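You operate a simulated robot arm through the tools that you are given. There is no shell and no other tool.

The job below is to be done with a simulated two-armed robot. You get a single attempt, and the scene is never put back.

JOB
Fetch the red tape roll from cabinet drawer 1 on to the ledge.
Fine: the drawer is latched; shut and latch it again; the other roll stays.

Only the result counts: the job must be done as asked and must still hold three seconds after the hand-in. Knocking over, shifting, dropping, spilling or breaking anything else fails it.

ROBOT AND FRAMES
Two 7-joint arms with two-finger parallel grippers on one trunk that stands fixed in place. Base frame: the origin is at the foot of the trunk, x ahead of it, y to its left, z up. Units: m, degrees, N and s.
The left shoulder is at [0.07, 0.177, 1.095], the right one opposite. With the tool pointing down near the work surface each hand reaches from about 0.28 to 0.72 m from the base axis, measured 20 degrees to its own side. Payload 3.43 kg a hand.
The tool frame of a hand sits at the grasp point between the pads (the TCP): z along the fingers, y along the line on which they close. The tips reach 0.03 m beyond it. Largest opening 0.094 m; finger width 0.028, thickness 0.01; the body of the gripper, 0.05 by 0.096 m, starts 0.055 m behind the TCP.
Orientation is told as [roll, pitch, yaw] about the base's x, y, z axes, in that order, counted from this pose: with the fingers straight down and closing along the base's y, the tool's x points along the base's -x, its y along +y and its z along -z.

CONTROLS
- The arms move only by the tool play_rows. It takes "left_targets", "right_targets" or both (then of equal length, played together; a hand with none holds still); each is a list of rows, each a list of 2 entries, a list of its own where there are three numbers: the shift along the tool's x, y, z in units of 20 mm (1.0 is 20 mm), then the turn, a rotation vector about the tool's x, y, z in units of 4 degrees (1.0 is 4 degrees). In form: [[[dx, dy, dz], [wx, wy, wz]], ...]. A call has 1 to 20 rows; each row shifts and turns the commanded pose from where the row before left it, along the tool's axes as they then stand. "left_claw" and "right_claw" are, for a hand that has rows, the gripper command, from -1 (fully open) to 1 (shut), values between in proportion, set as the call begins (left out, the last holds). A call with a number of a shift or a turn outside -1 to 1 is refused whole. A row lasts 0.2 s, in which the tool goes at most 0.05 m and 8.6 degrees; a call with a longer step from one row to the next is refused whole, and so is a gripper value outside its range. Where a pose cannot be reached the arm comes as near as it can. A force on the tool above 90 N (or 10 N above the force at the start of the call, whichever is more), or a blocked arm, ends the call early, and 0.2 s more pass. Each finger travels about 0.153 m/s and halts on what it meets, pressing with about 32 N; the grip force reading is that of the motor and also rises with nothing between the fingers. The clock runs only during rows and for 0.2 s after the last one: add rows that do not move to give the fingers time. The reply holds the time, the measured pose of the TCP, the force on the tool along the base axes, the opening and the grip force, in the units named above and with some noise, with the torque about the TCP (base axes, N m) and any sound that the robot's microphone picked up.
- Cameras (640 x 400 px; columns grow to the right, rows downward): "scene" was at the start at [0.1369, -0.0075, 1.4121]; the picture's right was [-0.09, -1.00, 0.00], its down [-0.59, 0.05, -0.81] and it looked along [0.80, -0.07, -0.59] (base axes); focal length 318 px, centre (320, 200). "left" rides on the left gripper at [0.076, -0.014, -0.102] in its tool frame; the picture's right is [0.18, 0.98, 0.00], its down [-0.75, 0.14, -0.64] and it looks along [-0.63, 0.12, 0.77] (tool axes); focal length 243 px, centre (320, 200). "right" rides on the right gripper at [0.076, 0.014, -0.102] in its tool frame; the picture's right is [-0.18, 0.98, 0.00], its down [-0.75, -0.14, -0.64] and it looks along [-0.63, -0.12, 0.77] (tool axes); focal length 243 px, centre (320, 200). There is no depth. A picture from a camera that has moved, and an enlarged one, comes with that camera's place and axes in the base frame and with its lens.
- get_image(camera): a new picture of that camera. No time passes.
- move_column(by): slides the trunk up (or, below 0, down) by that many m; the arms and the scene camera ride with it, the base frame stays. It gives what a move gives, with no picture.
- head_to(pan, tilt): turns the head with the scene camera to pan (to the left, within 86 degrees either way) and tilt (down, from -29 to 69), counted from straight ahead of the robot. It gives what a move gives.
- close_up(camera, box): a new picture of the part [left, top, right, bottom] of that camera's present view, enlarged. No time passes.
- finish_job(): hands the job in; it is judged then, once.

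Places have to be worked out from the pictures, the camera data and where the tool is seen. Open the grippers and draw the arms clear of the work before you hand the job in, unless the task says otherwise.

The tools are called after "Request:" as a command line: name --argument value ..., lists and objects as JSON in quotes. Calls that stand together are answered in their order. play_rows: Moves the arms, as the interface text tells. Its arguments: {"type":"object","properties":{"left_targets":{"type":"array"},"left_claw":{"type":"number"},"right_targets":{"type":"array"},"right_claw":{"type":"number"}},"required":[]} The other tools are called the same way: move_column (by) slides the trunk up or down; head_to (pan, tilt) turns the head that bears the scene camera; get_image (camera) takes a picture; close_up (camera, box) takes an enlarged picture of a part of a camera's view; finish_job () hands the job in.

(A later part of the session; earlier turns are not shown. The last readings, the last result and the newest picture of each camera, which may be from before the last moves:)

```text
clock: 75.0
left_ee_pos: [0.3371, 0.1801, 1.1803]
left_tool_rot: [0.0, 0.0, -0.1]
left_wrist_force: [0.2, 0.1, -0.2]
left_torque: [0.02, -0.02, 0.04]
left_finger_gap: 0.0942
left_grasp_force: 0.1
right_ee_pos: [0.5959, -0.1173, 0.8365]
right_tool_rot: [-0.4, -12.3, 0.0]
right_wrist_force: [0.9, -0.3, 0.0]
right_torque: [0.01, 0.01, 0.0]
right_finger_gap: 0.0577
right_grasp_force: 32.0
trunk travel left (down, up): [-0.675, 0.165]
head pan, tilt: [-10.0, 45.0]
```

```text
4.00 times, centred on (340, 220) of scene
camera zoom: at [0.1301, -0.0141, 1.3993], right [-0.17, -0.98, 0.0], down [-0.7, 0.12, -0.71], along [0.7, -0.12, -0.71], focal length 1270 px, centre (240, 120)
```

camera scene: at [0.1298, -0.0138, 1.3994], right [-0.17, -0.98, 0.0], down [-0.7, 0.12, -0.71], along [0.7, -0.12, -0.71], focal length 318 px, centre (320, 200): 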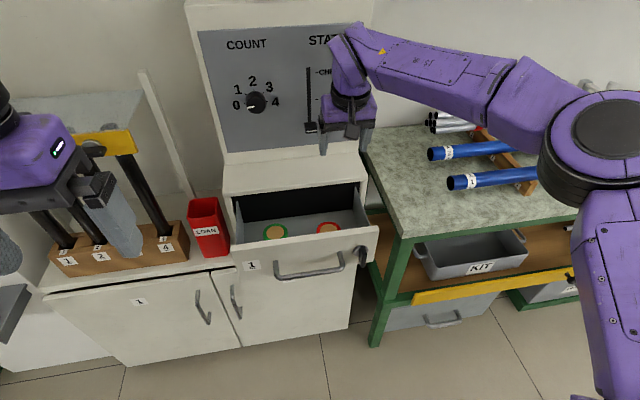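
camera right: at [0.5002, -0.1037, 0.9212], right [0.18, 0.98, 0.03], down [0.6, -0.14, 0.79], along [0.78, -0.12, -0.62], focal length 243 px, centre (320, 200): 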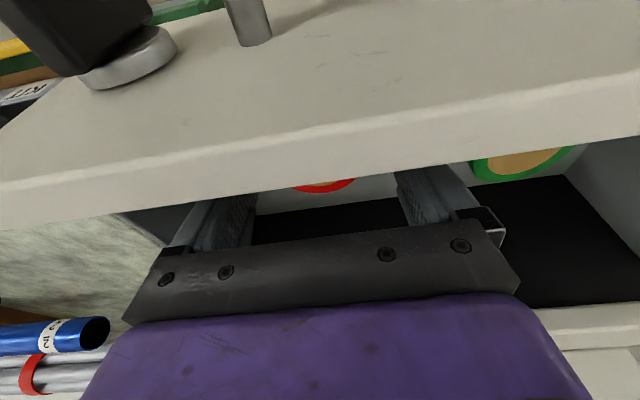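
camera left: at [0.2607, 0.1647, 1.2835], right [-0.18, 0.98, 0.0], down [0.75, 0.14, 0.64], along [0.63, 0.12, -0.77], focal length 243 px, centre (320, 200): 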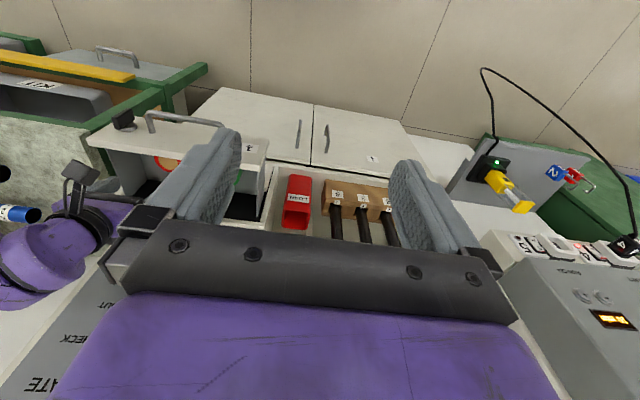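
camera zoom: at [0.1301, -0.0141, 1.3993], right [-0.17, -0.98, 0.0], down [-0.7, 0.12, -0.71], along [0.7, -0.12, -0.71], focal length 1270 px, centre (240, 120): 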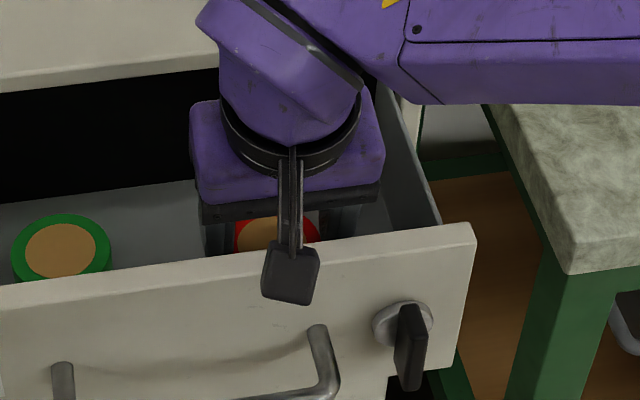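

Gap 0.0577 m with 32 N: the roll is held. I lift it straight up about 0.17 m.

Request:
play_rows --right_targets '[[[-0.1, 0, -0.45], [0, 0, 0]], [[-0.17, 0, -0.8], [0, 0, 0]], [[-0.2, 0, -0.95], [0, 0, 0]], [[-0.2, 0, -0.95], [0, 0, 0]], [[-0.2, 0, -0.95], [0, 0, 0]], [[-0.2, 0, -0.95], [0, 0, 0]], [[-0.2, 0, -0.95], [0, 0, 0]], [[-0.2, 0, -0.95], [0, 0, 0]], [[-0.2, 0, -0.9], [0, 0, 0]], [[-0.15, 0, -0.7], [0, 0, 0]]]'

Request:
get_image --camera "right"

Request:
get_image --camera "scene"

```text
clock: 77.2
left_ee_pos: [0.337, 0.1796, 1.1815]
left_tool_rot: [0.0, 0.1, 0.0]
left_wrist_force: [-0.5, 0.1, -0.5]
left_torque: [0.0, -0.01, 0.02]
left_finger_gap: 0.0941
left_grasp_force: 0.0
right_ee_pos: [0.5957, -0.1186, 1.0115]
right_tool_rot: [-0.1, -12.2, 0.1]
right_wrist_force: [-0.3, 0.4, -0.2]
right_torque: [-0.04, -0.02, 0.01]
right_finger_gap: 0.0
right_grasp_force: 32.4
trunk travel left (down, up): [-0.675, 0.165]
head pan, tilt: [-10.0, 45.0]
```

```text
taken
camera right: at [0.4995, -0.1044, 1.0957], right [0.18, 0.98, 0.03], down [0.6, -0.14, 0.79], along [0.78, -0.12, -0.62], focal length 243 px, centre (320, 200)
```

right: 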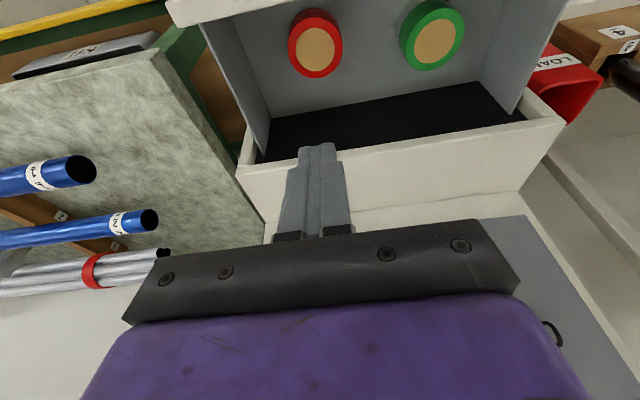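

```text
taken
camera scene: at [0.1298, -0.014, 1.3994], right [-0.17, -0.98, 0.0], down [-0.7, 0.12, -0.71], along [0.7, -0.12, -0.71], focal length 318 px, centre (320, 200)
```

scene: 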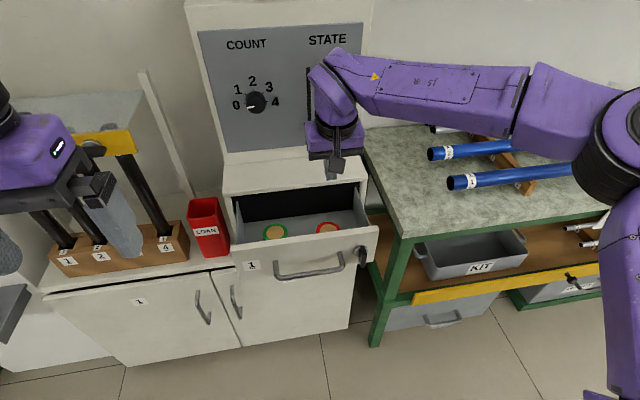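

The roll slipped out (gap 0.0) and still lies flat in the drawer; I must have gripped only its top rim. I zoom again to re-measure its height.

Request:
close_up --camera "scene" --box '[220, 170, 380, 270]'

Request:
close_up --camera "right" --box '[230, 0, 550, 200]'

```text
4.00 times, centred on (300, 220) of scene
camera zoom: at [0.1298, -0.014, 1.3994], right [-0.17, -0.98, 0.0], down [-0.7, 0.12, -0.71], along [0.7, -0.12, -0.71], focal length 1270 px, centre (400, 120)
```

zoom: 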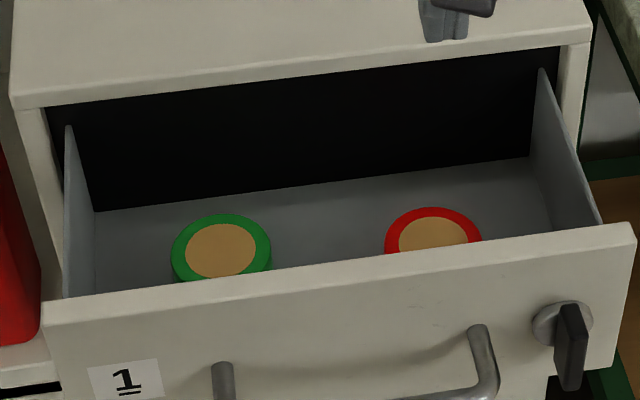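

```text
2.00 times, centred on (390, 100) of right
camera zoom: at [0.4995, -0.1044, 1.0957], right [0.18, 0.98, 0.03], down [0.6, -0.14, 0.79], along [0.78, -0.12, -0.62], focal length 485 px, centre (180, 400)
```

zoom: 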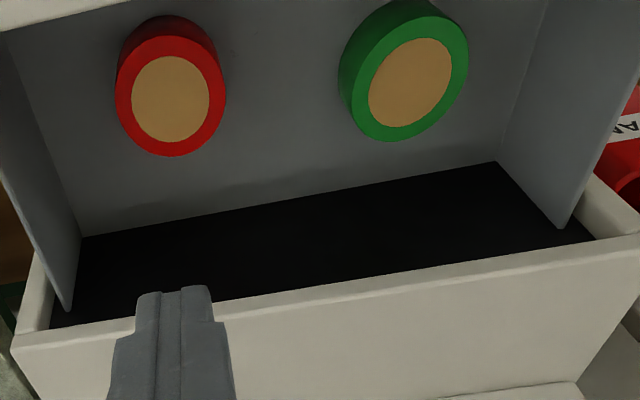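

Re-measuring gives roll tops at z≈0.810 (the fully visible green one 0.809), floor ≈0.777, red centre ≈(0.602,−0.117). My earlier grip caught only the top few mm, so I reduce the tilt to ~6° and go 17 mm deeper, in two stages.

Request:
play_rows --right_targets '[[[0, 0, 0], [0, 0.75, 0]], [[0, 0, 0], [0, 0.75, 0]], [[0.0886, 0.0045, 0.87], [0, 0, 0]], [[0.0886, 0.0045, 0.87], [0, 0, 0]], [[0.0886, 0.0045, 0.87], [0, 0, 0]], [[0.0886, 0.0045, 0.87], [0, 0, 0]], [[0.0886, 0.0045, 0.87], [0, 0, 0]], [[0.0886, 0.0045, 0.87], [0, 0, 0]], [[0.0886, 0.0045, 0.87], [0, 0, 0]], [[0.0886, 0.0045, 0.87], [0, 0, 0]], [[0.0886, 0.0045, 0.87], [0, 0, 0]]]' --right_claw -0.8

Request:
get_image --camera "right"

Request:
close_up --camera "scene" --box '[260, 170, 420, 270]'

```text
clock: 79.6
left_ee_pos: [0.338, 0.1798, 1.1806]
left_tool_rot: [0.0, 0.0, 0.0]
left_wrist_force: [1.1, 1.1, -0.2]
left_torque: [0.01, -0.04, 0.0]
left_finger_gap: 0.094
left_grasp_force: 0.0
right_ee_pos: [0.5978, -0.1172, 0.8527]
right_tool_rot: [-0.2, -6.1, -0.1]
right_wrist_force: [-0.8, -0.9, 0.2]
right_torque: [0.01, 0.02, -0.01]
right_finger_gap: 0.0843
right_grasp_force: 0.1
trunk travel left (down, up): [-0.675, 0.165]
head pan, tilt: [-10.0, 45.0]
```

```text
taken
camera right: at [0.5106, -0.1024, 0.9485], right [0.18, 0.98, 0.02], down [0.68, -0.14, 0.72], along [0.71, -0.12, -0.69], focal length 243 px, centre (320, 200)
```

right: 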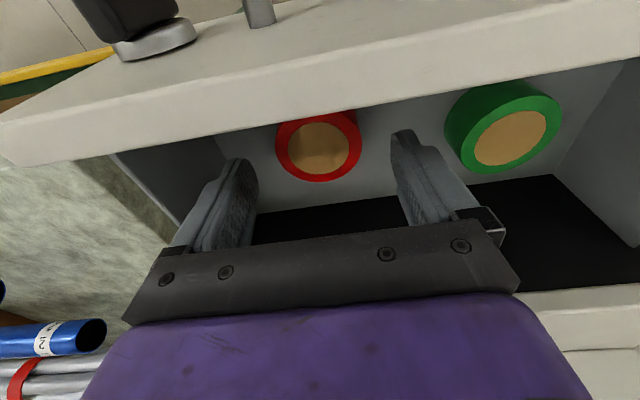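

```text
4.00 times, centred on (340, 220) of scene
camera zoom: at [0.1306, -0.0141, 1.3993], right [-0.17, -0.98, 0.0], down [-0.7, 0.12, -0.71], along [0.7, -0.12, -0.71], focal length 1270 px, centre (240, 120)
```

zoom: 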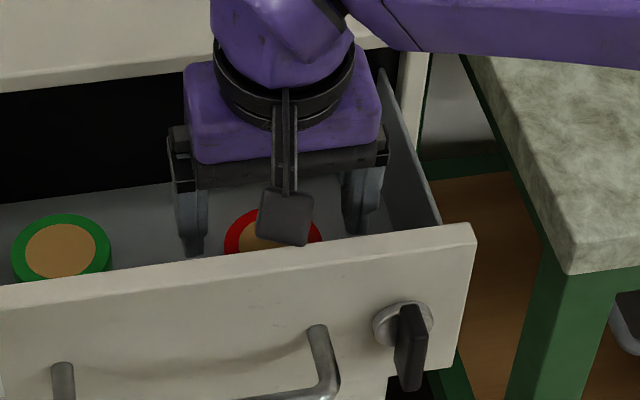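

The red roll is centred between the fingers (0.601,−0.118). I descend the last 34 mm to TCP z≈0.819 and close.

Request:
play_rows --right_targets '[[[0.06, -0.01, 0.56], [0, 0, 0]], [[0.06, -0.01, 0.56], [0, 0, 0]], [[0.06, 0, 0.56], [0, 0, 0]]]'

Request:
get_image --camera "right"

Request:
close_up --camera "scene" --box '[260, 170, 420, 270]'

```text
clock: 80.4
left_ee_pos: [0.3383, 0.1783, 1.1809]
left_tool_rot: [-0.1, -0.1, 0.0]
left_wrist_force: [0.2, -0.5, -1.1]
left_torque: [0.03, 0.04, 0.03]
left_finger_gap: 0.0941
left_grasp_force: 0.0
right_ee_pos: [0.5973, -0.1164, 0.8192]
right_tool_rot: [-0.3, -6.2, 0.1]
right_wrist_force: [0.1, -0.2, 0.7]
right_torque: [0.01, 0.03, 0.03]
right_finger_gap: 0.0843
right_grasp_force: 0.0
trunk travel left (down, up): [-0.675, 0.165]
head pan, tilt: [-10.0, 45.0]
```

```text
taken
camera right: at [0.5094, -0.1024, 0.9142], right [0.18, 0.98, 0.02], down [0.68, -0.14, 0.72], along [0.71, -0.12, -0.69], focal length 243 px, centre (320, 200)
```

right: 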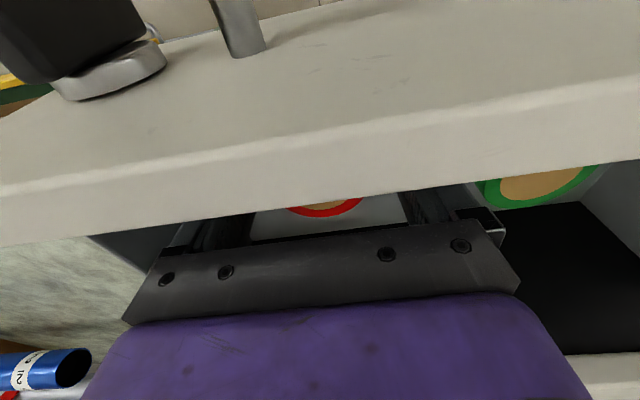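

```text
4.00 times, centred on (340, 220) of scene
camera zoom: at [0.1302, -0.0142, 1.3994], right [-0.17, -0.98, 0.0], down [-0.7, 0.12, -0.71], along [0.7, -0.12, -0.71], focal length 1270 px, centre (240, 120)
```

zoom: 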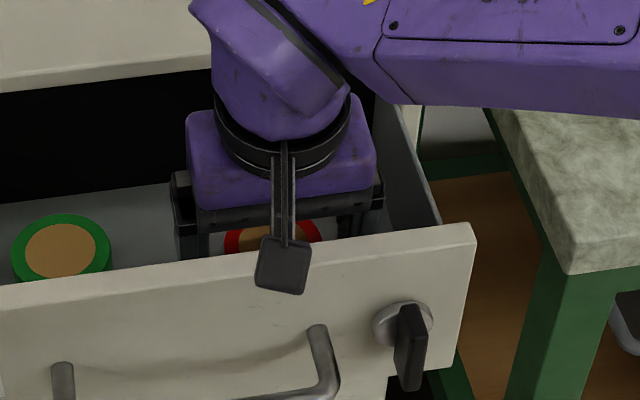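

No contact and still clear of the front panel; I go another 4 mm deeper and close.

Request:
play_rows --right_targets '[[[0.02, -0.03, 0.2], [0, 0, 0]], [[0, 0, 0], [0, 0, 0]]]'

Request:
play_rows --right_targets '[[[0, 0, 0], [0, 0, 0]], [[0, 0, 0], [0, 0, 0]], [[0, 0, 0], [0, 0, 0]]]' --right_claw 1

Request:
play_rows --right_targets '[[[-0.03, 0, -0.3], [0, 0, 0]], [[-0.06, 0, -0.5], [0, 0, 0]], [[-0.06, 0, -0.5], [0, 0, 0]]]'

Request:
get_image --camera "right"

```text
clock: 81.0
left_ee_pos: [0.3372, 0.1793, 1.1798]
left_tool_rot: [0.0, 0.0, -0.1]
left_wrist_force: [-0.2, -0.7, 0.4]
left_torque: [0.03, 0.01, 0.02]
left_finger_gap: 0.094
left_grasp_force: 0.0
right_ee_pos: [0.5958, -0.1188, 0.8159]
right_tool_rot: [-0.3, -6.3, -0.1]
right_wrist_force: [-0.2, 0.1, -0.1]
right_torque: [-0.02, 0.01, 0.01]
right_finger_gap: 0.0847
right_grasp_force: 0.0
trunk travel left (down, up): [-0.675, 0.165]
head pan, tilt: [-10.0, 45.0]
```

```text
clock: 81.8
left_ee_pos: [0.3371, 0.1787, 1.181]
left_tool_rot: [0.0, 0.0, 0.0]
left_wrist_force: [-1.0, -0.2, -0.8]
left_torque: [0.01, 0.0, -0.03]
left_finger_gap: 0.0938
left_grasp_force: 0.1
right_ee_pos: [0.5963, -0.1173, 0.8163]
right_tool_rot: [-0.3, -6.2, -0.1]
right_wrist_force: [0.0, 0.4, 0.5]
right_torque: [0.02, 0.01, 0.04]
right_finger_gap: 0.0575
right_grasp_force: 32.5
trunk travel left (down, up): [-0.675, 0.165]
head pan, tilt: [-10.0, 45.0]
```

```text
clock: 82.6
left_ee_pos: [0.337, 0.1797, 1.181]
left_tool_rot: [0.1, 0.0, -0.1]
left_wrist_force: [-0.2, -0.6, 0.1]
left_torque: [-0.02, 0.0, -0.01]
left_finger_gap: 0.094
left_grasp_force: 0.1
right_ee_pos: [0.5972, -0.1179, 0.8411]
right_tool_rot: [-0.4, -6.1, 0.1]
right_wrist_force: [0.2, -0.3, -0.2]
right_torque: [0.04, 0.02, -0.02]
right_finger_gap: 0.0571
right_grasp_force: 32.0
trunk travel left (down, up): [-0.675, 0.165]
head pan, tilt: [-10.0, 45.0]
```

```text
taken
camera right: at [0.509, -0.1042, 0.9367], right [0.18, 0.98, 0.02], down [0.68, -0.14, 0.72], along [0.71, -0.12, -0.69], focal length 243 px, centre (320, 200)
```

right: 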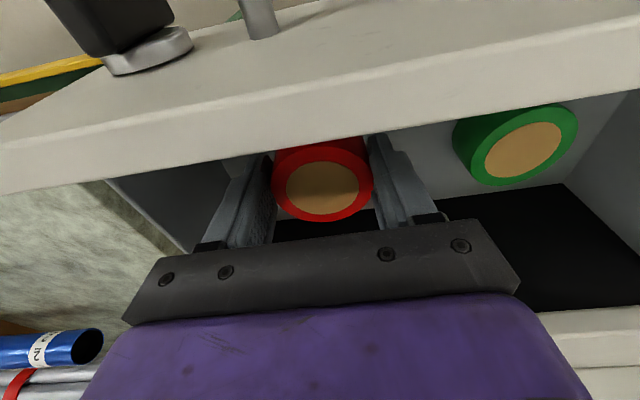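

The roll is moving with the fingers now. I keep lifting slowly and check the gap again.

Request:
play_rows --right_targets '[[[-0.06, 0, -0.5], [0, 0, 0]], [[-0.06, 0, -0.5], [0, 0, 0]], [[-0.06, 0, -0.5], [0, 0, 0]], [[-0.06, 0, -0.5], [0, 0, 0]]]'

Request:
get_image --camera "right"

Request:
close_up --camera "scene" --box '[260, 150, 420, 250]'

```text
clock: 83.6
left_ee_pos: [0.3378, 0.1795, 1.1827]
left_tool_rot: [0.0, 0.1, -0.1]
left_wrist_force: [-0.9, -1.1, 0.2]
left_torque: [0.0, -0.02, 0.01]
left_finger_gap: 0.0941
left_grasp_force: 0.0
right_ee_pos: [0.5952, -0.1187, 0.883]
right_tool_rot: [-0.2, -6.2, 0.1]
right_wrist_force: [-0.8, 0.5, 0.2]
right_torque: [0.02, 0.01, 0.02]
right_finger_gap: 0.0575
right_grasp_force: 32.3
trunk travel left (down, up): [-0.675, 0.165]
head pan, tilt: [-10.0, 45.0]
```

```text
taken
camera right: at [0.5096, -0.1047, 0.9774], right [0.18, 0.98, 0.02], down [0.68, -0.14, 0.72], along [0.71, -0.12, -0.69], focal length 243 px, centre (320, 200)
```

right: 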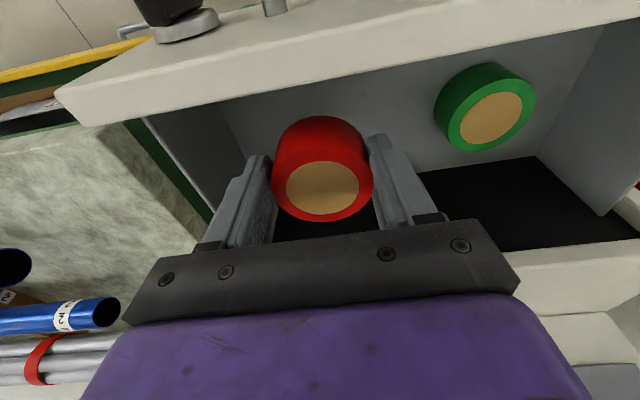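

```text
4.00 times, centred on (340, 200) of scene
camera zoom: at [0.1299, -0.0141, 1.3994], right [-0.17, -0.98, 0.0], down [-0.7, 0.12, -0.71], along [0.7, -0.12, -0.71], focal length 1270 px, centre (240, 200)
```

zoom: 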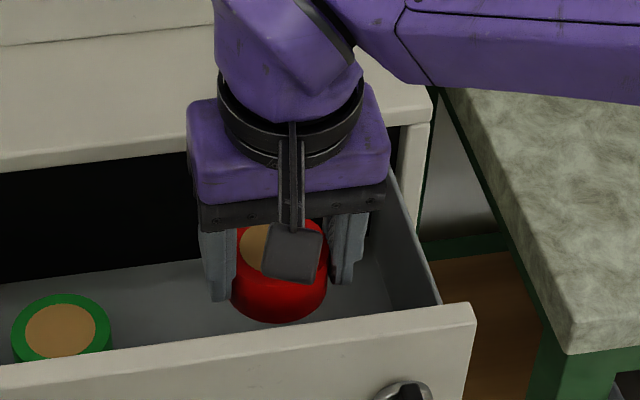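

The roll is firmly held. I raise it clear above ledge level and shift to y≈−0.155, tilting the tool forward to about −20°.

Request:
play_rows --right_targets '[[[-0.09, -0.3, -0.83], [0, 0, 0]], [[-0.09, -0.3, -0.83], [0, 0, 0]], [[-0.09, -0.3, -0.83], [0, 0, 0]], [[-0.09, -0.3, -0.83], [0, 0, 0]], [[-0.09, -0.3, -0.83], [0, 0, 0]], [[-0.09, -0.3, -0.83], [0, 0, 0]], [[0, 0, 0], [0, -0.7, 0]], [[0, 0, 0], [0, -0.7, 0]], [[0, 0, 0], [0, -0.7, 0]], [[0, 0, 0], [0, -0.7, 0]], [[0, 0, 0], [0, -0.7, 0]]]'

Request:
get_image --camera "scene"

Request:
get_image --camera "right"

```text
clock: 86.0
left_ee_pos: [0.3378, 0.1781, 1.1815]
left_tool_rot: [0.0, 0.0, -0.1]
left_wrist_force: [-0.6, 0.1, 0.4]
left_torque: [0.01, 0.0, 0.03]
left_finger_gap: 0.094
left_grasp_force: 0.1
right_ee_pos: [0.5961, -0.1548, 0.9817]
right_tool_rot: [-0.1, -20.2, 0.0]
right_wrist_force: [-0.8, -0.6, -0.5]
right_torque: [-0.01, 0.01, -0.05]
right_finger_gap: 0.0574
right_grasp_force: 32.3
trunk travel left (down, up): [-0.675, 0.165]
head pan, tilt: [-10.0, 45.0]
```

```text
taken
camera scene: at [0.1299, -0.0143, 1.3994], right [-0.17, -0.98, 0.0], down [-0.7, 0.12, -0.71], along [0.7, -0.12, -0.71], focal length 318 px, centre (320, 200)
```

scene: 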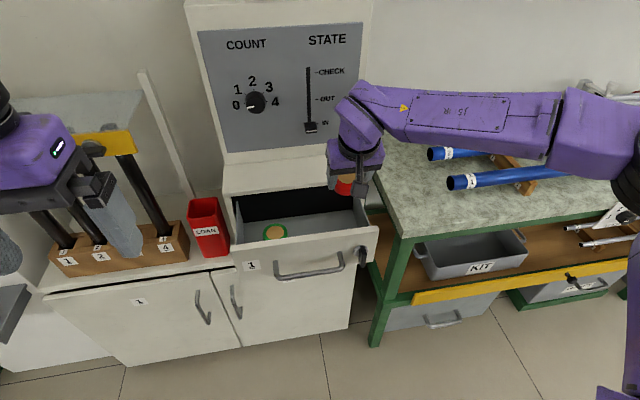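

```text
taken
camera right: at [0.4891, -0.1403, 1.0525], right [0.17, 0.98, 0.06], down [0.49, -0.14, 0.86], along [0.86, -0.12, -0.5], focal length 243 px, centre (320, 200)
```

right: 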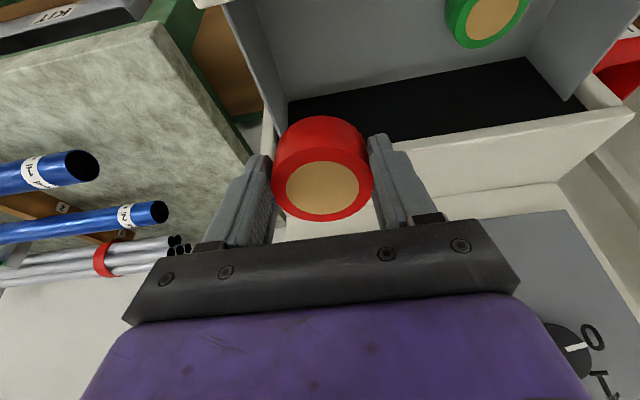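

Held roll is tilted ~14° relative to the ledge now, with its lowest edge at about z=0.938. I move forward 0.10 m over the ledge and see if it's reachable at this tilt.

Request:
play_rows --right_targets '[[[-0.78, 0, 0.288], [0, 0, 0]], [[-0.78, 0, 0.288], [0, 0, 0]], [[-0.78, 0, 0.288], [0, 0, 0]], [[-0.78, 0, 0.288], [0, 0, 0]], [[-0.78, 0, 0.288], [0, 0, 0]], [[-0.78, 0, 0.288], [0, 0, 0]]]'

Request:
get_image --camera "scene"

Request:
get_image --camera "right"

```text
clock: 87.4
left_ee_pos: [0.3378, 0.1796, 1.1805]
left_tool_rot: [-0.1, 0.0, 0.0]
left_wrist_force: [-0.6, 0.3, 0.0]
left_torque: [0.0, 0.02, 0.0]
left_finger_gap: 0.094
left_grasp_force: 0.1
right_ee_pos: [0.6965, -0.1532, 0.983]
right_tool_rot: [-0.3, -20.0, 0.1]
right_wrist_force: [-0.3, 0.6, -1.1]
right_torque: [0.0, 0.01, 0.0]
right_finger_gap: 0.0577
right_grasp_force: 31.6
trunk travel left (down, up): [-0.675, 0.165]
head pan, tilt: [-10.0, 45.0]
```

```text
taken
camera scene: at [0.1309, -0.0137, 1.3993], right [-0.17, -0.98, 0.0], down [-0.7, 0.12, -0.71], along [0.7, -0.12, -0.71], focal length 318 px, centre (320, 200)
```

scene: 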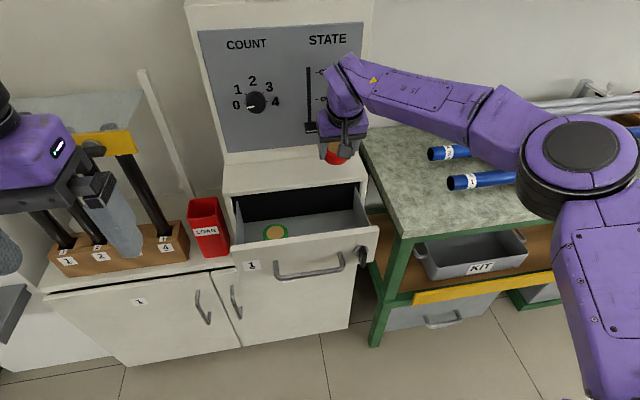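

```text
taken
camera right: at [0.59, -0.1394, 1.0531], right [0.17, 0.98, 0.06], down [0.49, -0.14, 0.86], along [0.86, -0.12, -0.5], focal length 243 px, centre (320, 200)
```

right: 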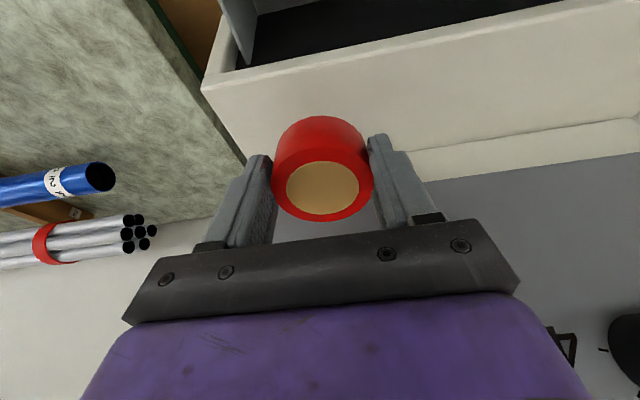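

Reached (0.6965,−0.153,0.983) with the roll over the ledge (ledge spans x 0.674–0.766, right end y≈−0.219). I lower it, first 22 mm, then feel for contact.

Request:
play_rows --right_targets '[[[0.12, 0, 0.33], [0, 0, 0]], [[0.12, 0, 0.33], [0, 0, 0]], [[0.12, 0, 0.33], [0, 0, 0]], [[0, 0, 0], [0, 0, 0]]]'

Request:
close_up --camera "scene" --box '[260, 110, 420, 210]'

Request:
get_image --camera "right"

```text
clock: 88.4
left_ee_pos: [0.3367, 0.1791, 1.1815]
left_tool_rot: [0.1, -0.1, 0.0]
left_wrist_force: [0.9, -0.5, -1.0]
left_torque: [0.03, 0.01, -0.02]
left_finger_gap: 0.0942
left_grasp_force: 0.1
right_ee_pos: [0.6975, -0.1536, 0.9613]
right_tool_rot: [-0.3, -20.2, 0.1]
right_wrist_force: [0.1, 0.2, -0.2]
right_torque: [0.01, 0.04, 0.01]
right_finger_gap: 0.0574
right_grasp_force: 32.5
trunk travel left (down, up): [-0.675, 0.165]
head pan, tilt: [-10.0, 45.0]
```

```text
4.00 times, centred on (340, 160) of scene
camera zoom: at [0.1302, -0.0141, 1.3993], right [-0.17, -0.98, 0.0], down [-0.7, 0.12, -0.71], along [0.7, -0.12, -0.71], focal length 1270 px, centre (240, 360)
```

zoom: 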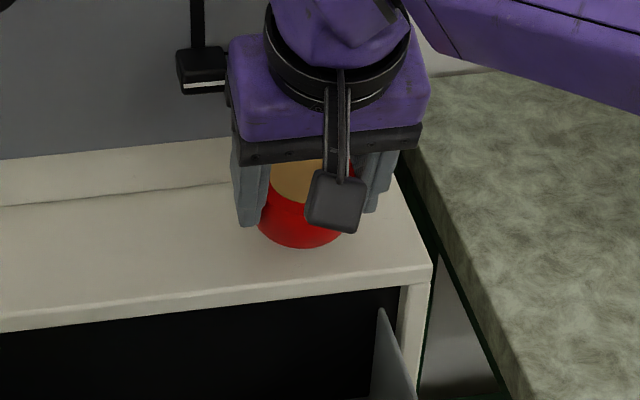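

```text
taken
camera right: at [0.5905, -0.1398, 1.0324], right [0.17, 0.98, 0.06], down [0.49, -0.14, 0.86], along [0.86, -0.12, -0.5], focal length 243 px, centre (320, 200)
```

right: 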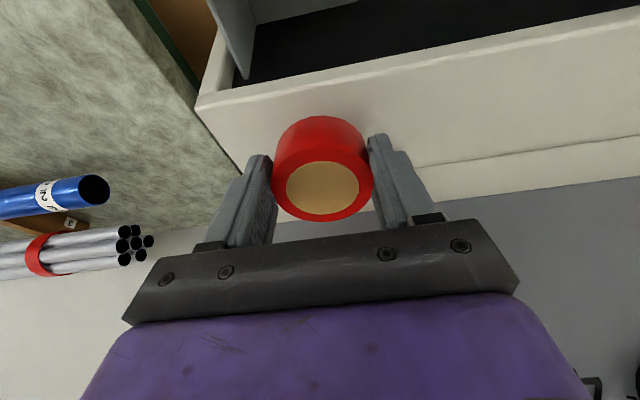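

About 7 mm should remain to contact. I lower in 3 mm steps, watching the force.

Request:
play_rows --right_targets '[[[0.051, 0, 0.141], [0, 0, 0]], [[0.051, 0, 0.141], [0, 0, 0]], [[0, 0, 0], [0, 0, 0]]]'

Request:
play_rows --right_targets '[[[0.034, 0, 0.094], [0, 0, 0]], [[0, 0, 0], [0, 0, 0]]]'

Request:
close_up --camera "scene" --box '[260, 110, 420, 210]'

```text
clock: 89.2
left_ee_pos: [0.3371, 0.1796, 1.1816]
left_tool_rot: [0.0, 0.0, 0.0]
left_wrist_force: [1.2, -0.2, -0.4]
left_torque: [-0.01, -0.02, -0.02]
left_finger_gap: 0.0938
left_grasp_force: 0.1
right_ee_pos: [0.6972, -0.1533, 0.9552]
right_tool_rot: [-0.3, -20.2, 0.0]
right_wrist_force: [-0.2, -1.1, -0.1]
right_torque: [-0.02, 0.01, 0.04]
right_finger_gap: 0.0575
right_grasp_force: 32.1
trunk travel left (down, up): [-0.675, 0.165]
head pan, tilt: [-10.0, 45.0]
```

```text
clock: 89.8
left_ee_pos: [0.3369, 0.1791, 1.1808]
left_tool_rot: [-0.1, -0.1, 0.0]
left_wrist_force: [-0.5, -0.9, 1.0]
left_torque: [0.01, 0.03, 0.01]
left_finger_gap: 0.0939
left_grasp_force: 0.0
right_ee_pos: [0.6975, -0.1523, 0.9522]
right_tool_rot: [-0.3, -20.3, 0.2]
right_wrist_force: [-0.5, -0.5, 0.1]
right_torque: [0.0, 0.05, 0.04]
right_finger_gap: 0.0574
right_grasp_force: 32.3
trunk travel left (down, up): [-0.675, 0.165]
head pan, tilt: [-10.0, 45.0]
```

```text
4.00 times, centred on (340, 160) of scene
camera zoom: at [0.1301, -0.0141, 1.3993], right [-0.17, -0.98, 0.0], down [-0.7, 0.12, -0.71], along [0.7, -0.12, -0.71], focal length 1270 px, centre (240, 360)
```

zoom: 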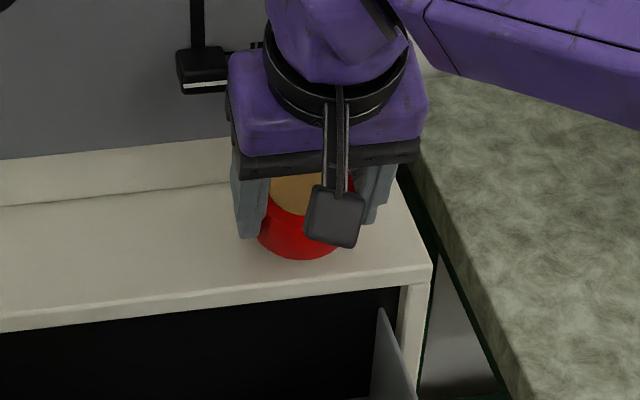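

No contact yet; the ledge seems nearer z≈0.90. I continue in small 2 mm steps.

Request:
play_rows --right_targets '[[[0.034, 0, 0.094], [0, 0, 0]], [[0, 0, 0], [0, 0, 0]]]'

Request:
play_rows --right_targets '[[[0.034, 0, 0.094], [0, 0, 0]], [[0, 0, 0], [0, 0, 0]]]'

Request:
play_rows --right_targets '[[[0.034, 0, 0.094], [0, 0, 0]], [[0, 0, 0], [0, 0, 0]]]'

```text
clock: 90.4
left_ee_pos: [0.3375, 0.1798, 1.1813]
left_tool_rot: [0.0, 0.0, 0.0]
left_wrist_force: [0.2, 1.0, -0.4]
left_torque: [0.0, 0.05, 0.0]
left_finger_gap: 0.094
left_grasp_force: 0.0
right_ee_pos: [0.6972, -0.1536, 0.9514]
right_tool_rot: [-0.4, -20.3, 0.1]
right_wrist_force: [0.6, 0.5, -1.5]
right_torque: [0.0, -0.02, -0.01]
right_finger_gap: 0.0574
right_grasp_force: 32.3
trunk travel left (down, up): [-0.675, 0.165]
head pan, tilt: [-10.0, 45.0]
```

```text
clock: 91.0
left_ee_pos: [0.3375, 0.179, 1.1812]
left_tool_rot: [0.0, 0.0, 0.0]
left_wrist_force: [-0.6, 0.6, 0.3]
left_torque: [-0.01, -0.03, -0.01]
left_finger_gap: 0.0941
left_grasp_force: 0.1
right_ee_pos: [0.6969, -0.1542, 0.9481]
right_tool_rot: [-0.3, -20.2, 0.1]
right_wrist_force: [-0.2, 0.2, -1.3]
right_torque: [-0.04, -0.01, -0.02]
right_finger_gap: 0.0574
right_grasp_force: 32.1
trunk travel left (down, up): [-0.675, 0.165]
head pan, tilt: [-10.0, 45.0]
```

```text
clock: 91.6
left_ee_pos: [0.3377, 0.1789, 1.1811]
left_tool_rot: [0.0, 0.0, 0.1]
left_wrist_force: [-0.1, -0.6, 0.8]
left_torque: [0.01, 0.01, 0.04]
left_finger_gap: 0.094
left_grasp_force: 0.1
right_ee_pos: [0.6962, -0.1532, 0.9477]
right_tool_rot: [-0.3, -20.2, 0.1]
right_wrist_force: [-0.6, 0.2, -0.6]
right_torque: [0.01, 0.05, -0.01]
right_finger_gap: 0.0573
right_grasp_force: 31.6
trunk travel left (down, up): [-0.675, 0.165]
head pan, tilt: [-10.0, 45.0]
```

Still free at TCP z≈0.9475. I keep going in 2 mm steps.

Request:
play_rows --right_targets '[[[0.034, 0, 0.094], [0, 0, 0]], [[0, 0, 0], [0, 0, 0]]]'

Request:
play_rows --right_targets '[[[0.034, 0, 0.094], [0, 0, 0]], [[0, 0, 0], [0, 0, 0]]]'

Request:
play_rows --right_targets '[[[0.034, 0, 0.094], [0, 0, 0]], [[0, 0, 0], [0, 0, 0]]]'

Request:
close_up --camera "scene" --box '[290, 135, 386, 195]'

```text
clock: 92.2
left_ee_pos: [0.3367, 0.1785, 1.1814]
left_tool_rot: [0.0, -0.1, -0.1]
left_wrist_force: [-0.1, 1.2, -0.5]
left_torque: [0.0, 0.03, -0.01]
left_finger_gap: 0.0943
left_grasp_force: 0.0
right_ee_pos: [0.6964, -0.1536, 0.9453]
right_tool_rot: [-0.2, -20.2, 0.1]
right_wrist_force: [0.3, 0.4, 0.4]
right_torque: [0.03, 0.02, 0.0]
right_finger_gap: 0.0576
right_grasp_force: 31.9
trunk travel left (down, up): [-0.675, 0.165]
head pan, tilt: [-10.0, 45.0]
```

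```text
clock: 92.8
left_ee_pos: [0.3372, 0.1801, 1.1823]
left_tool_rot: [-0.1, 0.0, 0.1]
left_wrist_force: [-0.2, 0.7, 0.0]
left_torque: [0.01, -0.01, -0.04]
left_finger_gap: 0.0941
left_grasp_force: 0.1
right_ee_pos: [0.6954, -0.1541, 0.944]
right_tool_rot: [-0.3, -20.3, 0.0]
right_wrist_force: [0.9, 0.5, 4.2]
right_torque: [0.03, 0.01, -0.01]
right_finger_gap: 0.0573
right_grasp_force: 31.7
trunk travel left (down, up): [-0.675, 0.165]
head pan, tilt: [-10.0, 45.0]
```

```text
clock: 93.4
left_ee_pos: [0.3355, 0.1791, 1.1814]
left_tool_rot: [0.0, -0.1, -0.1]
left_wrist_force: [0.0, 0.8, 0.0]
left_torque: [-0.01, -0.01, 0.0]
left_finger_gap: 0.0941
left_grasp_force: 0.0
right_ee_pos: [0.696, -0.1546, 0.9417]
right_tool_rot: [-0.3, -20.4, 0.1]
right_wrist_force: [4.1, 0.1, 14.8]
right_torque: [-0.01, 0.0, 0.01]
right_finger_gap: 0.0575
right_grasp_force: 31.6
trunk travel left (down, up): [-0.675, 0.165]
head pan, tilt: [-10.0, 45.0]
```

```text
6.67 times, centred on (338, 165) of scene
camera zoom: at [0.1281, -0.0135, 1.3997], right [-0.17, -0.98, 0.0], down [-0.7, 0.12, -0.71], along [0.7, -0.12, -0.71], focal length 2116 px, centre (200, 433)
```

zoom: 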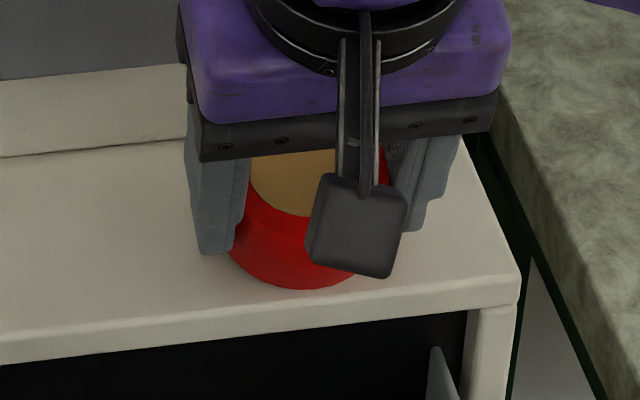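

Contact: force rose to ~15 N at TCP z≈0.942, so the ledge top is at z≈0.90. Pressing a few mm further should let the roll pivot flat in the pads before I release.

Request:
play_rows --right_targets '[[[0.034, 0, 0.094], [0, 0, 0]], [[0, 0, 0], [0, 0, 0]]]'

Request:
play_rows --right_targets '[[[0.034, 0, 0.094], [0, 0, 0]], [[0, 0, 0], [0, 0, 0]]]'

Request:
get_image --camera "right"

Request:
close_up --camera "scene" --box '[290, 135, 386, 195]'

```text
clock: 94.0
left_ee_pos: [0.3349, 0.1813, 1.1822]
left_tool_rot: [-0.1, -0.1, 0.0]
left_wrist_force: [-0.5, 0.7, -0.6]
left_torque: [0.0, 0.01, 0.0]
left_finger_gap: 0.0938
left_grasp_force: 0.1
right_ee_pos: [0.6951, -0.154, 0.9431]
right_tool_rot: [-0.3, -20.5, 0.1]
right_wrist_force: [8.7, 0.2, 26.0]
right_torque: [-0.02, -0.11, 0.02]
right_finger_gap: 0.0576
right_grasp_force: 32.4
trunk travel left (down, up): [-0.675, 0.165]
head pan, tilt: [-10.0, 45.0]
```

```text
clock: 94.6
left_ee_pos: [0.3357, 0.1799, 1.1815]
left_tool_rot: [-0.1, -0.2, 0.1]
left_wrist_force: [-0.1, 0.0, 0.1]
left_torque: [-0.01, -0.03, -0.02]
left_finger_gap: 0.0941
left_grasp_force: 0.0
right_ee_pos: [0.6948, -0.1536, 0.9413]
right_tool_rot: [-0.3, -20.4, 0.1]
right_wrist_force: [6.6, -0.2, 25.8]
right_torque: [-0.01, 0.01, -0.01]
right_finger_gap: 0.0572
right_grasp_force: 31.9
trunk travel left (down, up): [-0.675, 0.165]
head pan, tilt: [-10.0, 45.0]
```

```text
taken
camera right: at [0.5877, -0.1397, 1.0102], right [0.17, 0.98, 0.06], down [0.48, -0.14, 0.87], along [0.86, -0.12, -0.5], focal length 243 px, centre (320, 200)
```

right: 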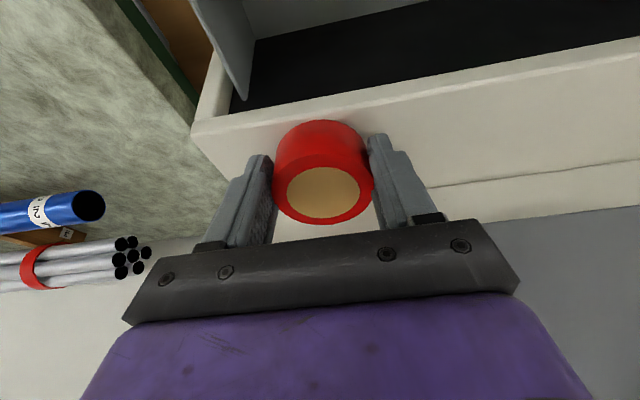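

```text
6.67 times, centred on (338, 165) of scene
camera zoom: at [0.1266, -0.013, 1.3998], right [-0.17, -0.98, 0.0], down [-0.69, 0.12, -0.71], along [0.7, -0.12, -0.71], focal length 2116 px, centre (200, 433)
```

zoom: 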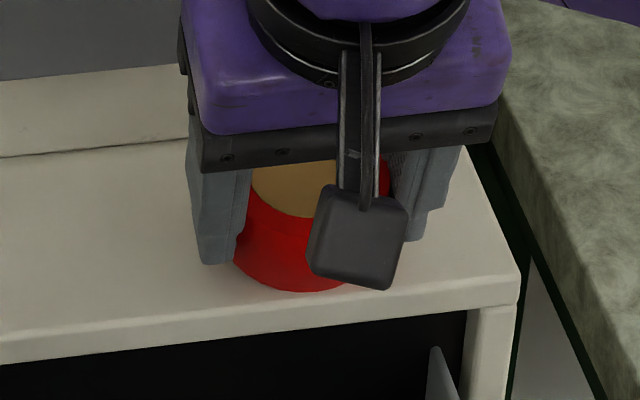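

Force levels at ~26 N while the roll pivots in the pads. Two more 2 mm steps to get it flat.

Request:
play_rows --right_targets '[[[0.034, 0, 0.094], [0, 0, 0]], [[0, 0, 0], [0, 0, 0]]]'

Request:
play_rows --right_targets '[[[0.034, 0, 0.094], [0, 0, 0]], [[0, 0, 0], [0, 0, 0]]]'

Request:
close_up --camera "right" --box '[200, 80, 440, 230]'

Request:
close_up --camera "scene" --box '[290, 135, 386, 195]'

```text
clock: 95.2
left_ee_pos: [0.3333, 0.1797, 1.1823]
left_tool_rot: [-0.1, -0.2, -0.1]
left_wrist_force: [0.1, 0.1, -0.4]
left_torque: [0.02, 0.0, -0.02]
left_finger_gap: 0.0942
left_grasp_force: 0.0
right_ee_pos: [0.6943, -0.1545, 0.9383]
right_tool_rot: [-0.3, -20.6, 0.0]
right_wrist_force: [6.4, -1.1, 30.5]
right_torque: [-0.07, 0.12, 0.03]
right_finger_gap: 0.0575
right_grasp_force: 32.2
trunk travel left (down, up): [-0.675, 0.165]
head pan, tilt: [-10.0, 45.0]
```

```text
clock: 95.8
left_ee_pos: [0.332, 0.1806, 1.1817]
left_tool_rot: [0.0, -0.4, -0.1]
left_wrist_force: [-0.7, 0.3, -0.1]
left_torque: [0.0, -0.01, -0.01]
left_finger_gap: 0.0941
left_grasp_force: 0.0
right_ee_pos: [0.6942, -0.1546, 0.9375]
right_tool_rot: [-0.4, -20.7, 0.2]
right_wrist_force: [4.1, -0.7, 36.0]
right_torque: [-0.08, 0.27, 0.04]
right_finger_gap: 0.0574
right_grasp_force: 32.0
trunk travel left (down, up): [-0.675, 0.165]
head pan, tilt: [-10.0, 45.0]
```

```text
2.67 times, centred on (320, 155) of right
camera zoom: at [0.5864, -0.1397, 1.0082], right [0.17, 0.98, 0.06], down [0.48, -0.14, 0.87], along [0.86, -0.12, -0.49], focal length 647 px, centre (320, 320)
```

zoom: 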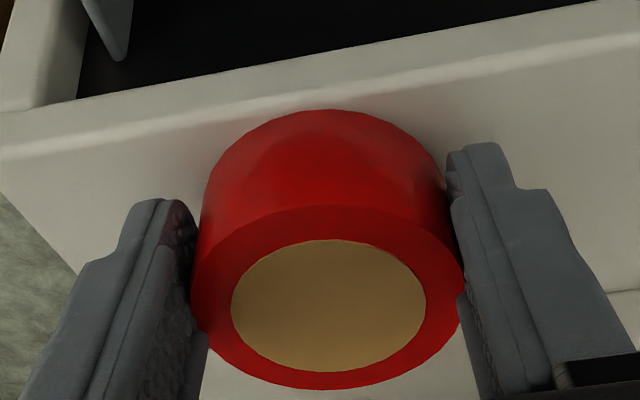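

```text
6.67 times, centred on (338, 165) of scene
camera zoom: at [0.1241, -0.0129, 1.4001], right [-0.17, -0.98, 0.0], down [-0.69, 0.12, -0.71], along [0.7, -0.12, -0.7], focal length 2116 px, centre (200, 433)
```

zoom: 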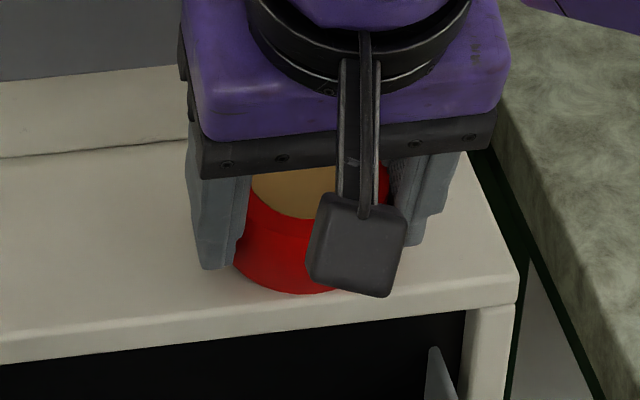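

TCP z=0.9375 matches the height expected for the roll lying flat, and force is now climbing (36 N), so it's seated. I relieve the pressure a bit, then open the fingers slightly.

Request:
play_rows --right_targets '[[[-0.068, 0, -0.188], [0, 0, 0]], [[0, 0, 0], [0, 0, 0]]]'

Request:
play_rows --right_targets '[[[-0.034, 0, -0.094], [0, 0, 0]], [[0, 0, 0], [0, 0, 0]]]'

```text
clock: 96.4
left_ee_pos: [0.3319, 0.18, 1.1816]
left_tool_rot: [-0.1, -0.2, 0.1]
left_wrist_force: [-0.6, 0.2, 0.2]
left_torque: [0.0, 0.02, -0.04]
left_finger_gap: 0.0942
left_grasp_force: 0.1
right_ee_pos: [0.6939, -0.1541, 0.9384]
right_tool_rot: [-0.3, -20.3, 0.0]
right_wrist_force: [-1.2, -0.4, 22.7]
right_torque: [0.0, 0.27, 0.0]
right_finger_gap: 0.0576
right_grasp_force: 31.9
trunk travel left (down, up): [-0.675, 0.165]
head pan, tilt: [-10.0, 45.0]
```

```text
clock: 97.0
left_ee_pos: [0.3353, 0.1796, 1.1805]
left_tool_rot: [0.0, -0.1, 0.0]
left_wrist_force: [0.1, 0.1, -1.1]
left_torque: [-0.03, -0.02, 0.0]
left_finger_gap: 0.0941
left_grasp_force: 0.1
right_ee_pos: [0.6932, -0.1544, 0.9385]
right_tool_rot: [-0.2, -20.1, 0.1]
right_wrist_force: [-3.0, 0.7, 8.3]
right_torque: [0.01, 0.23, 0.01]
right_finger_gap: 0.0576
right_grasp_force: 31.8
trunk travel left (down, up): [-0.675, 0.165]
head pan, tilt: [-10.0, 45.0]
```

Force is down to 8 N. I open the fingers to ~0.075 m and look.

Request:
play_rows --right_targets '[[[0, 0, 0], [0, 0, 0]], [[0, 0, 0], [0, 0, 0]]]' --right_claw -0.5

Request:
close_up --camera "right" --box '[200, 80, 440, 230]'

Request:
close_up --camera "scene" --box '[290, 135, 386, 195]'

```text
clock: 97.6
left_ee_pos: [0.3368, 0.1789, 1.181]
left_tool_rot: [-0.1, -0.1, 0.0]
left_wrist_force: [0.0, 0.9, 0.5]
left_torque: [0.03, -0.02, -0.01]
left_finger_gap: 0.0938
left_grasp_force: 0.0
right_ee_pos: [0.6954, -0.1545, 0.9379]
right_tool_rot: [-0.3, -20.2, 0.1]
right_wrist_force: [0.0, 0.3, 0.5]
right_torque: [0.02, -0.03, -0.05]
right_finger_gap: 0.0704
right_grasp_force: 0.0
trunk travel left (down, up): [-0.675, 0.165]
head pan, tilt: [-10.0, 45.0]
```

```text
2.67 times, centred on (320, 155) of right
camera zoom: at [0.5897, -0.1402, 1.0094], right [0.17, 0.98, 0.06], down [0.49, -0.14, 0.86], along [0.86, -0.12, -0.5], focal length 647 px, centre (320, 320)
```

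zoom: 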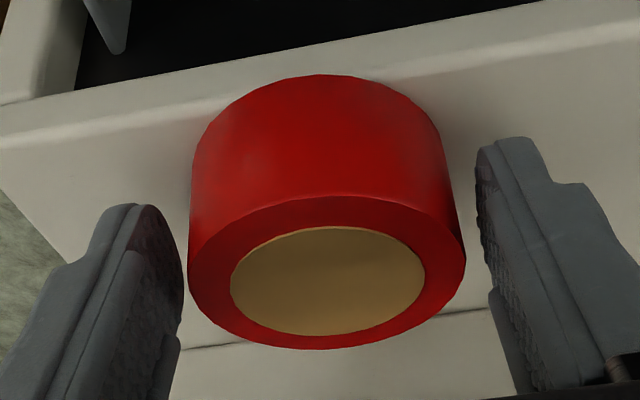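

```text
6.67 times, centred on (338, 165) of scene
camera zoom: at [0.1296, -0.014, 1.3994], right [-0.17, -0.98, 0.0], down [-0.7, 0.12, -0.71], along [0.7, -0.12, -0.71], focal length 2116 px, centre (200, 433)
```

zoom: 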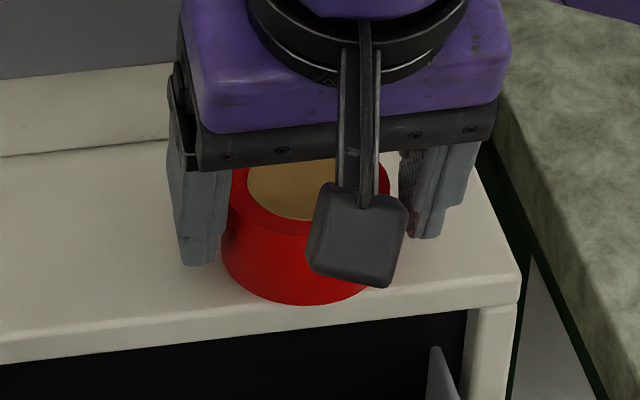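

The roll is released and stands flat on the ledge: near edge x≈0.679, centre ≈(0.708,−0.154), ledge front ≈0.671. I open a bit more and lift straight up clear of it, then back away.

Request:
play_rows --right_targets '[[[0, 0, 0], [0, 0, 0]], [[0, 0, 0], [0, 0, 0]], [[-0.17, 0, -0.47], [0, 0, 0]], [[-0.3, 0, -0.85], [0, 0, 0]], [[-0.3, 0, -0.85], [0, 0, 0]], [[-0.3, 0, -0.85], [0, 0, 0]]]' --right_claw -0.75

Request:
get_image --camera "right"

Request:
close_up --camera "scene" --box '[260, 110, 420, 210]'

```text
clock: 99.0
left_ee_pos: [0.3361, 0.1805, 1.1815]
left_tool_rot: [0.0, 0.0, 0.0]
left_wrist_force: [0.0, 0.5, -0.7]
left_torque: [-0.02, 0.02, -0.03]
left_finger_gap: 0.0941
left_grasp_force: 0.0
right_ee_pos: [0.6954, -0.1526, 1.0031]
right_tool_rot: [-0.3, -20.2, 0.1]
right_wrist_force: [0.0, -0.5, -0.6]
right_torque: [-0.05, -0.03, 0.0]
right_finger_gap: 0.0822
right_grasp_force: 0.0
trunk travel left (down, up): [-0.675, 0.165]
head pan, tilt: [-10.0, 45.0]
```

```text
taken
camera right: at [0.5887, -0.1391, 1.073], right [0.17, 0.98, 0.06], down [0.49, -0.14, 0.86], along [0.86, -0.12, -0.5], focal length 243 px, centre (320, 200)
```

right: 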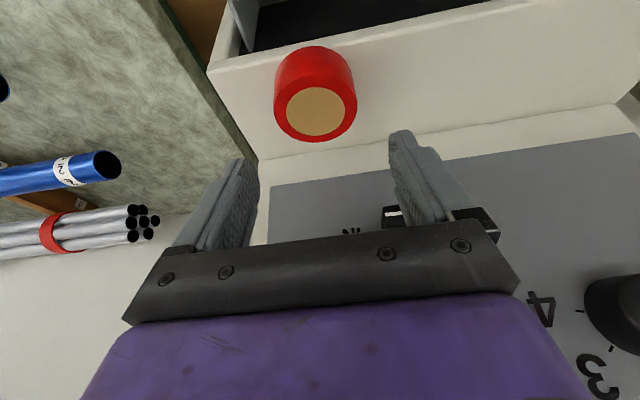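

```text
4.00 times, centred on (340, 160) of scene
camera zoom: at [0.1296, -0.0139, 1.3994], right [-0.17, -0.98, 0.0], down [-0.7, 0.12, -0.71], along [0.7, -0.12, -0.71], focal length 1270 px, centre (240, 360)
```

zoom: 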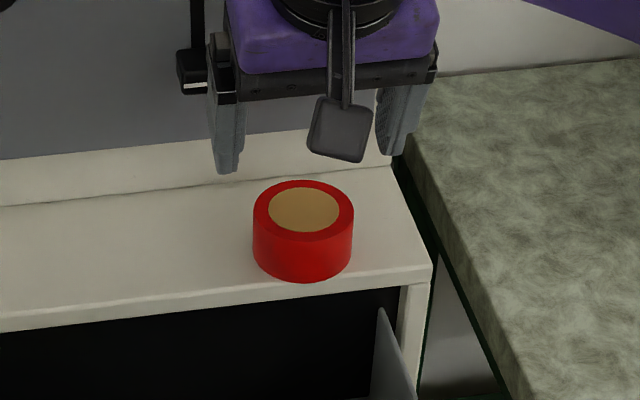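

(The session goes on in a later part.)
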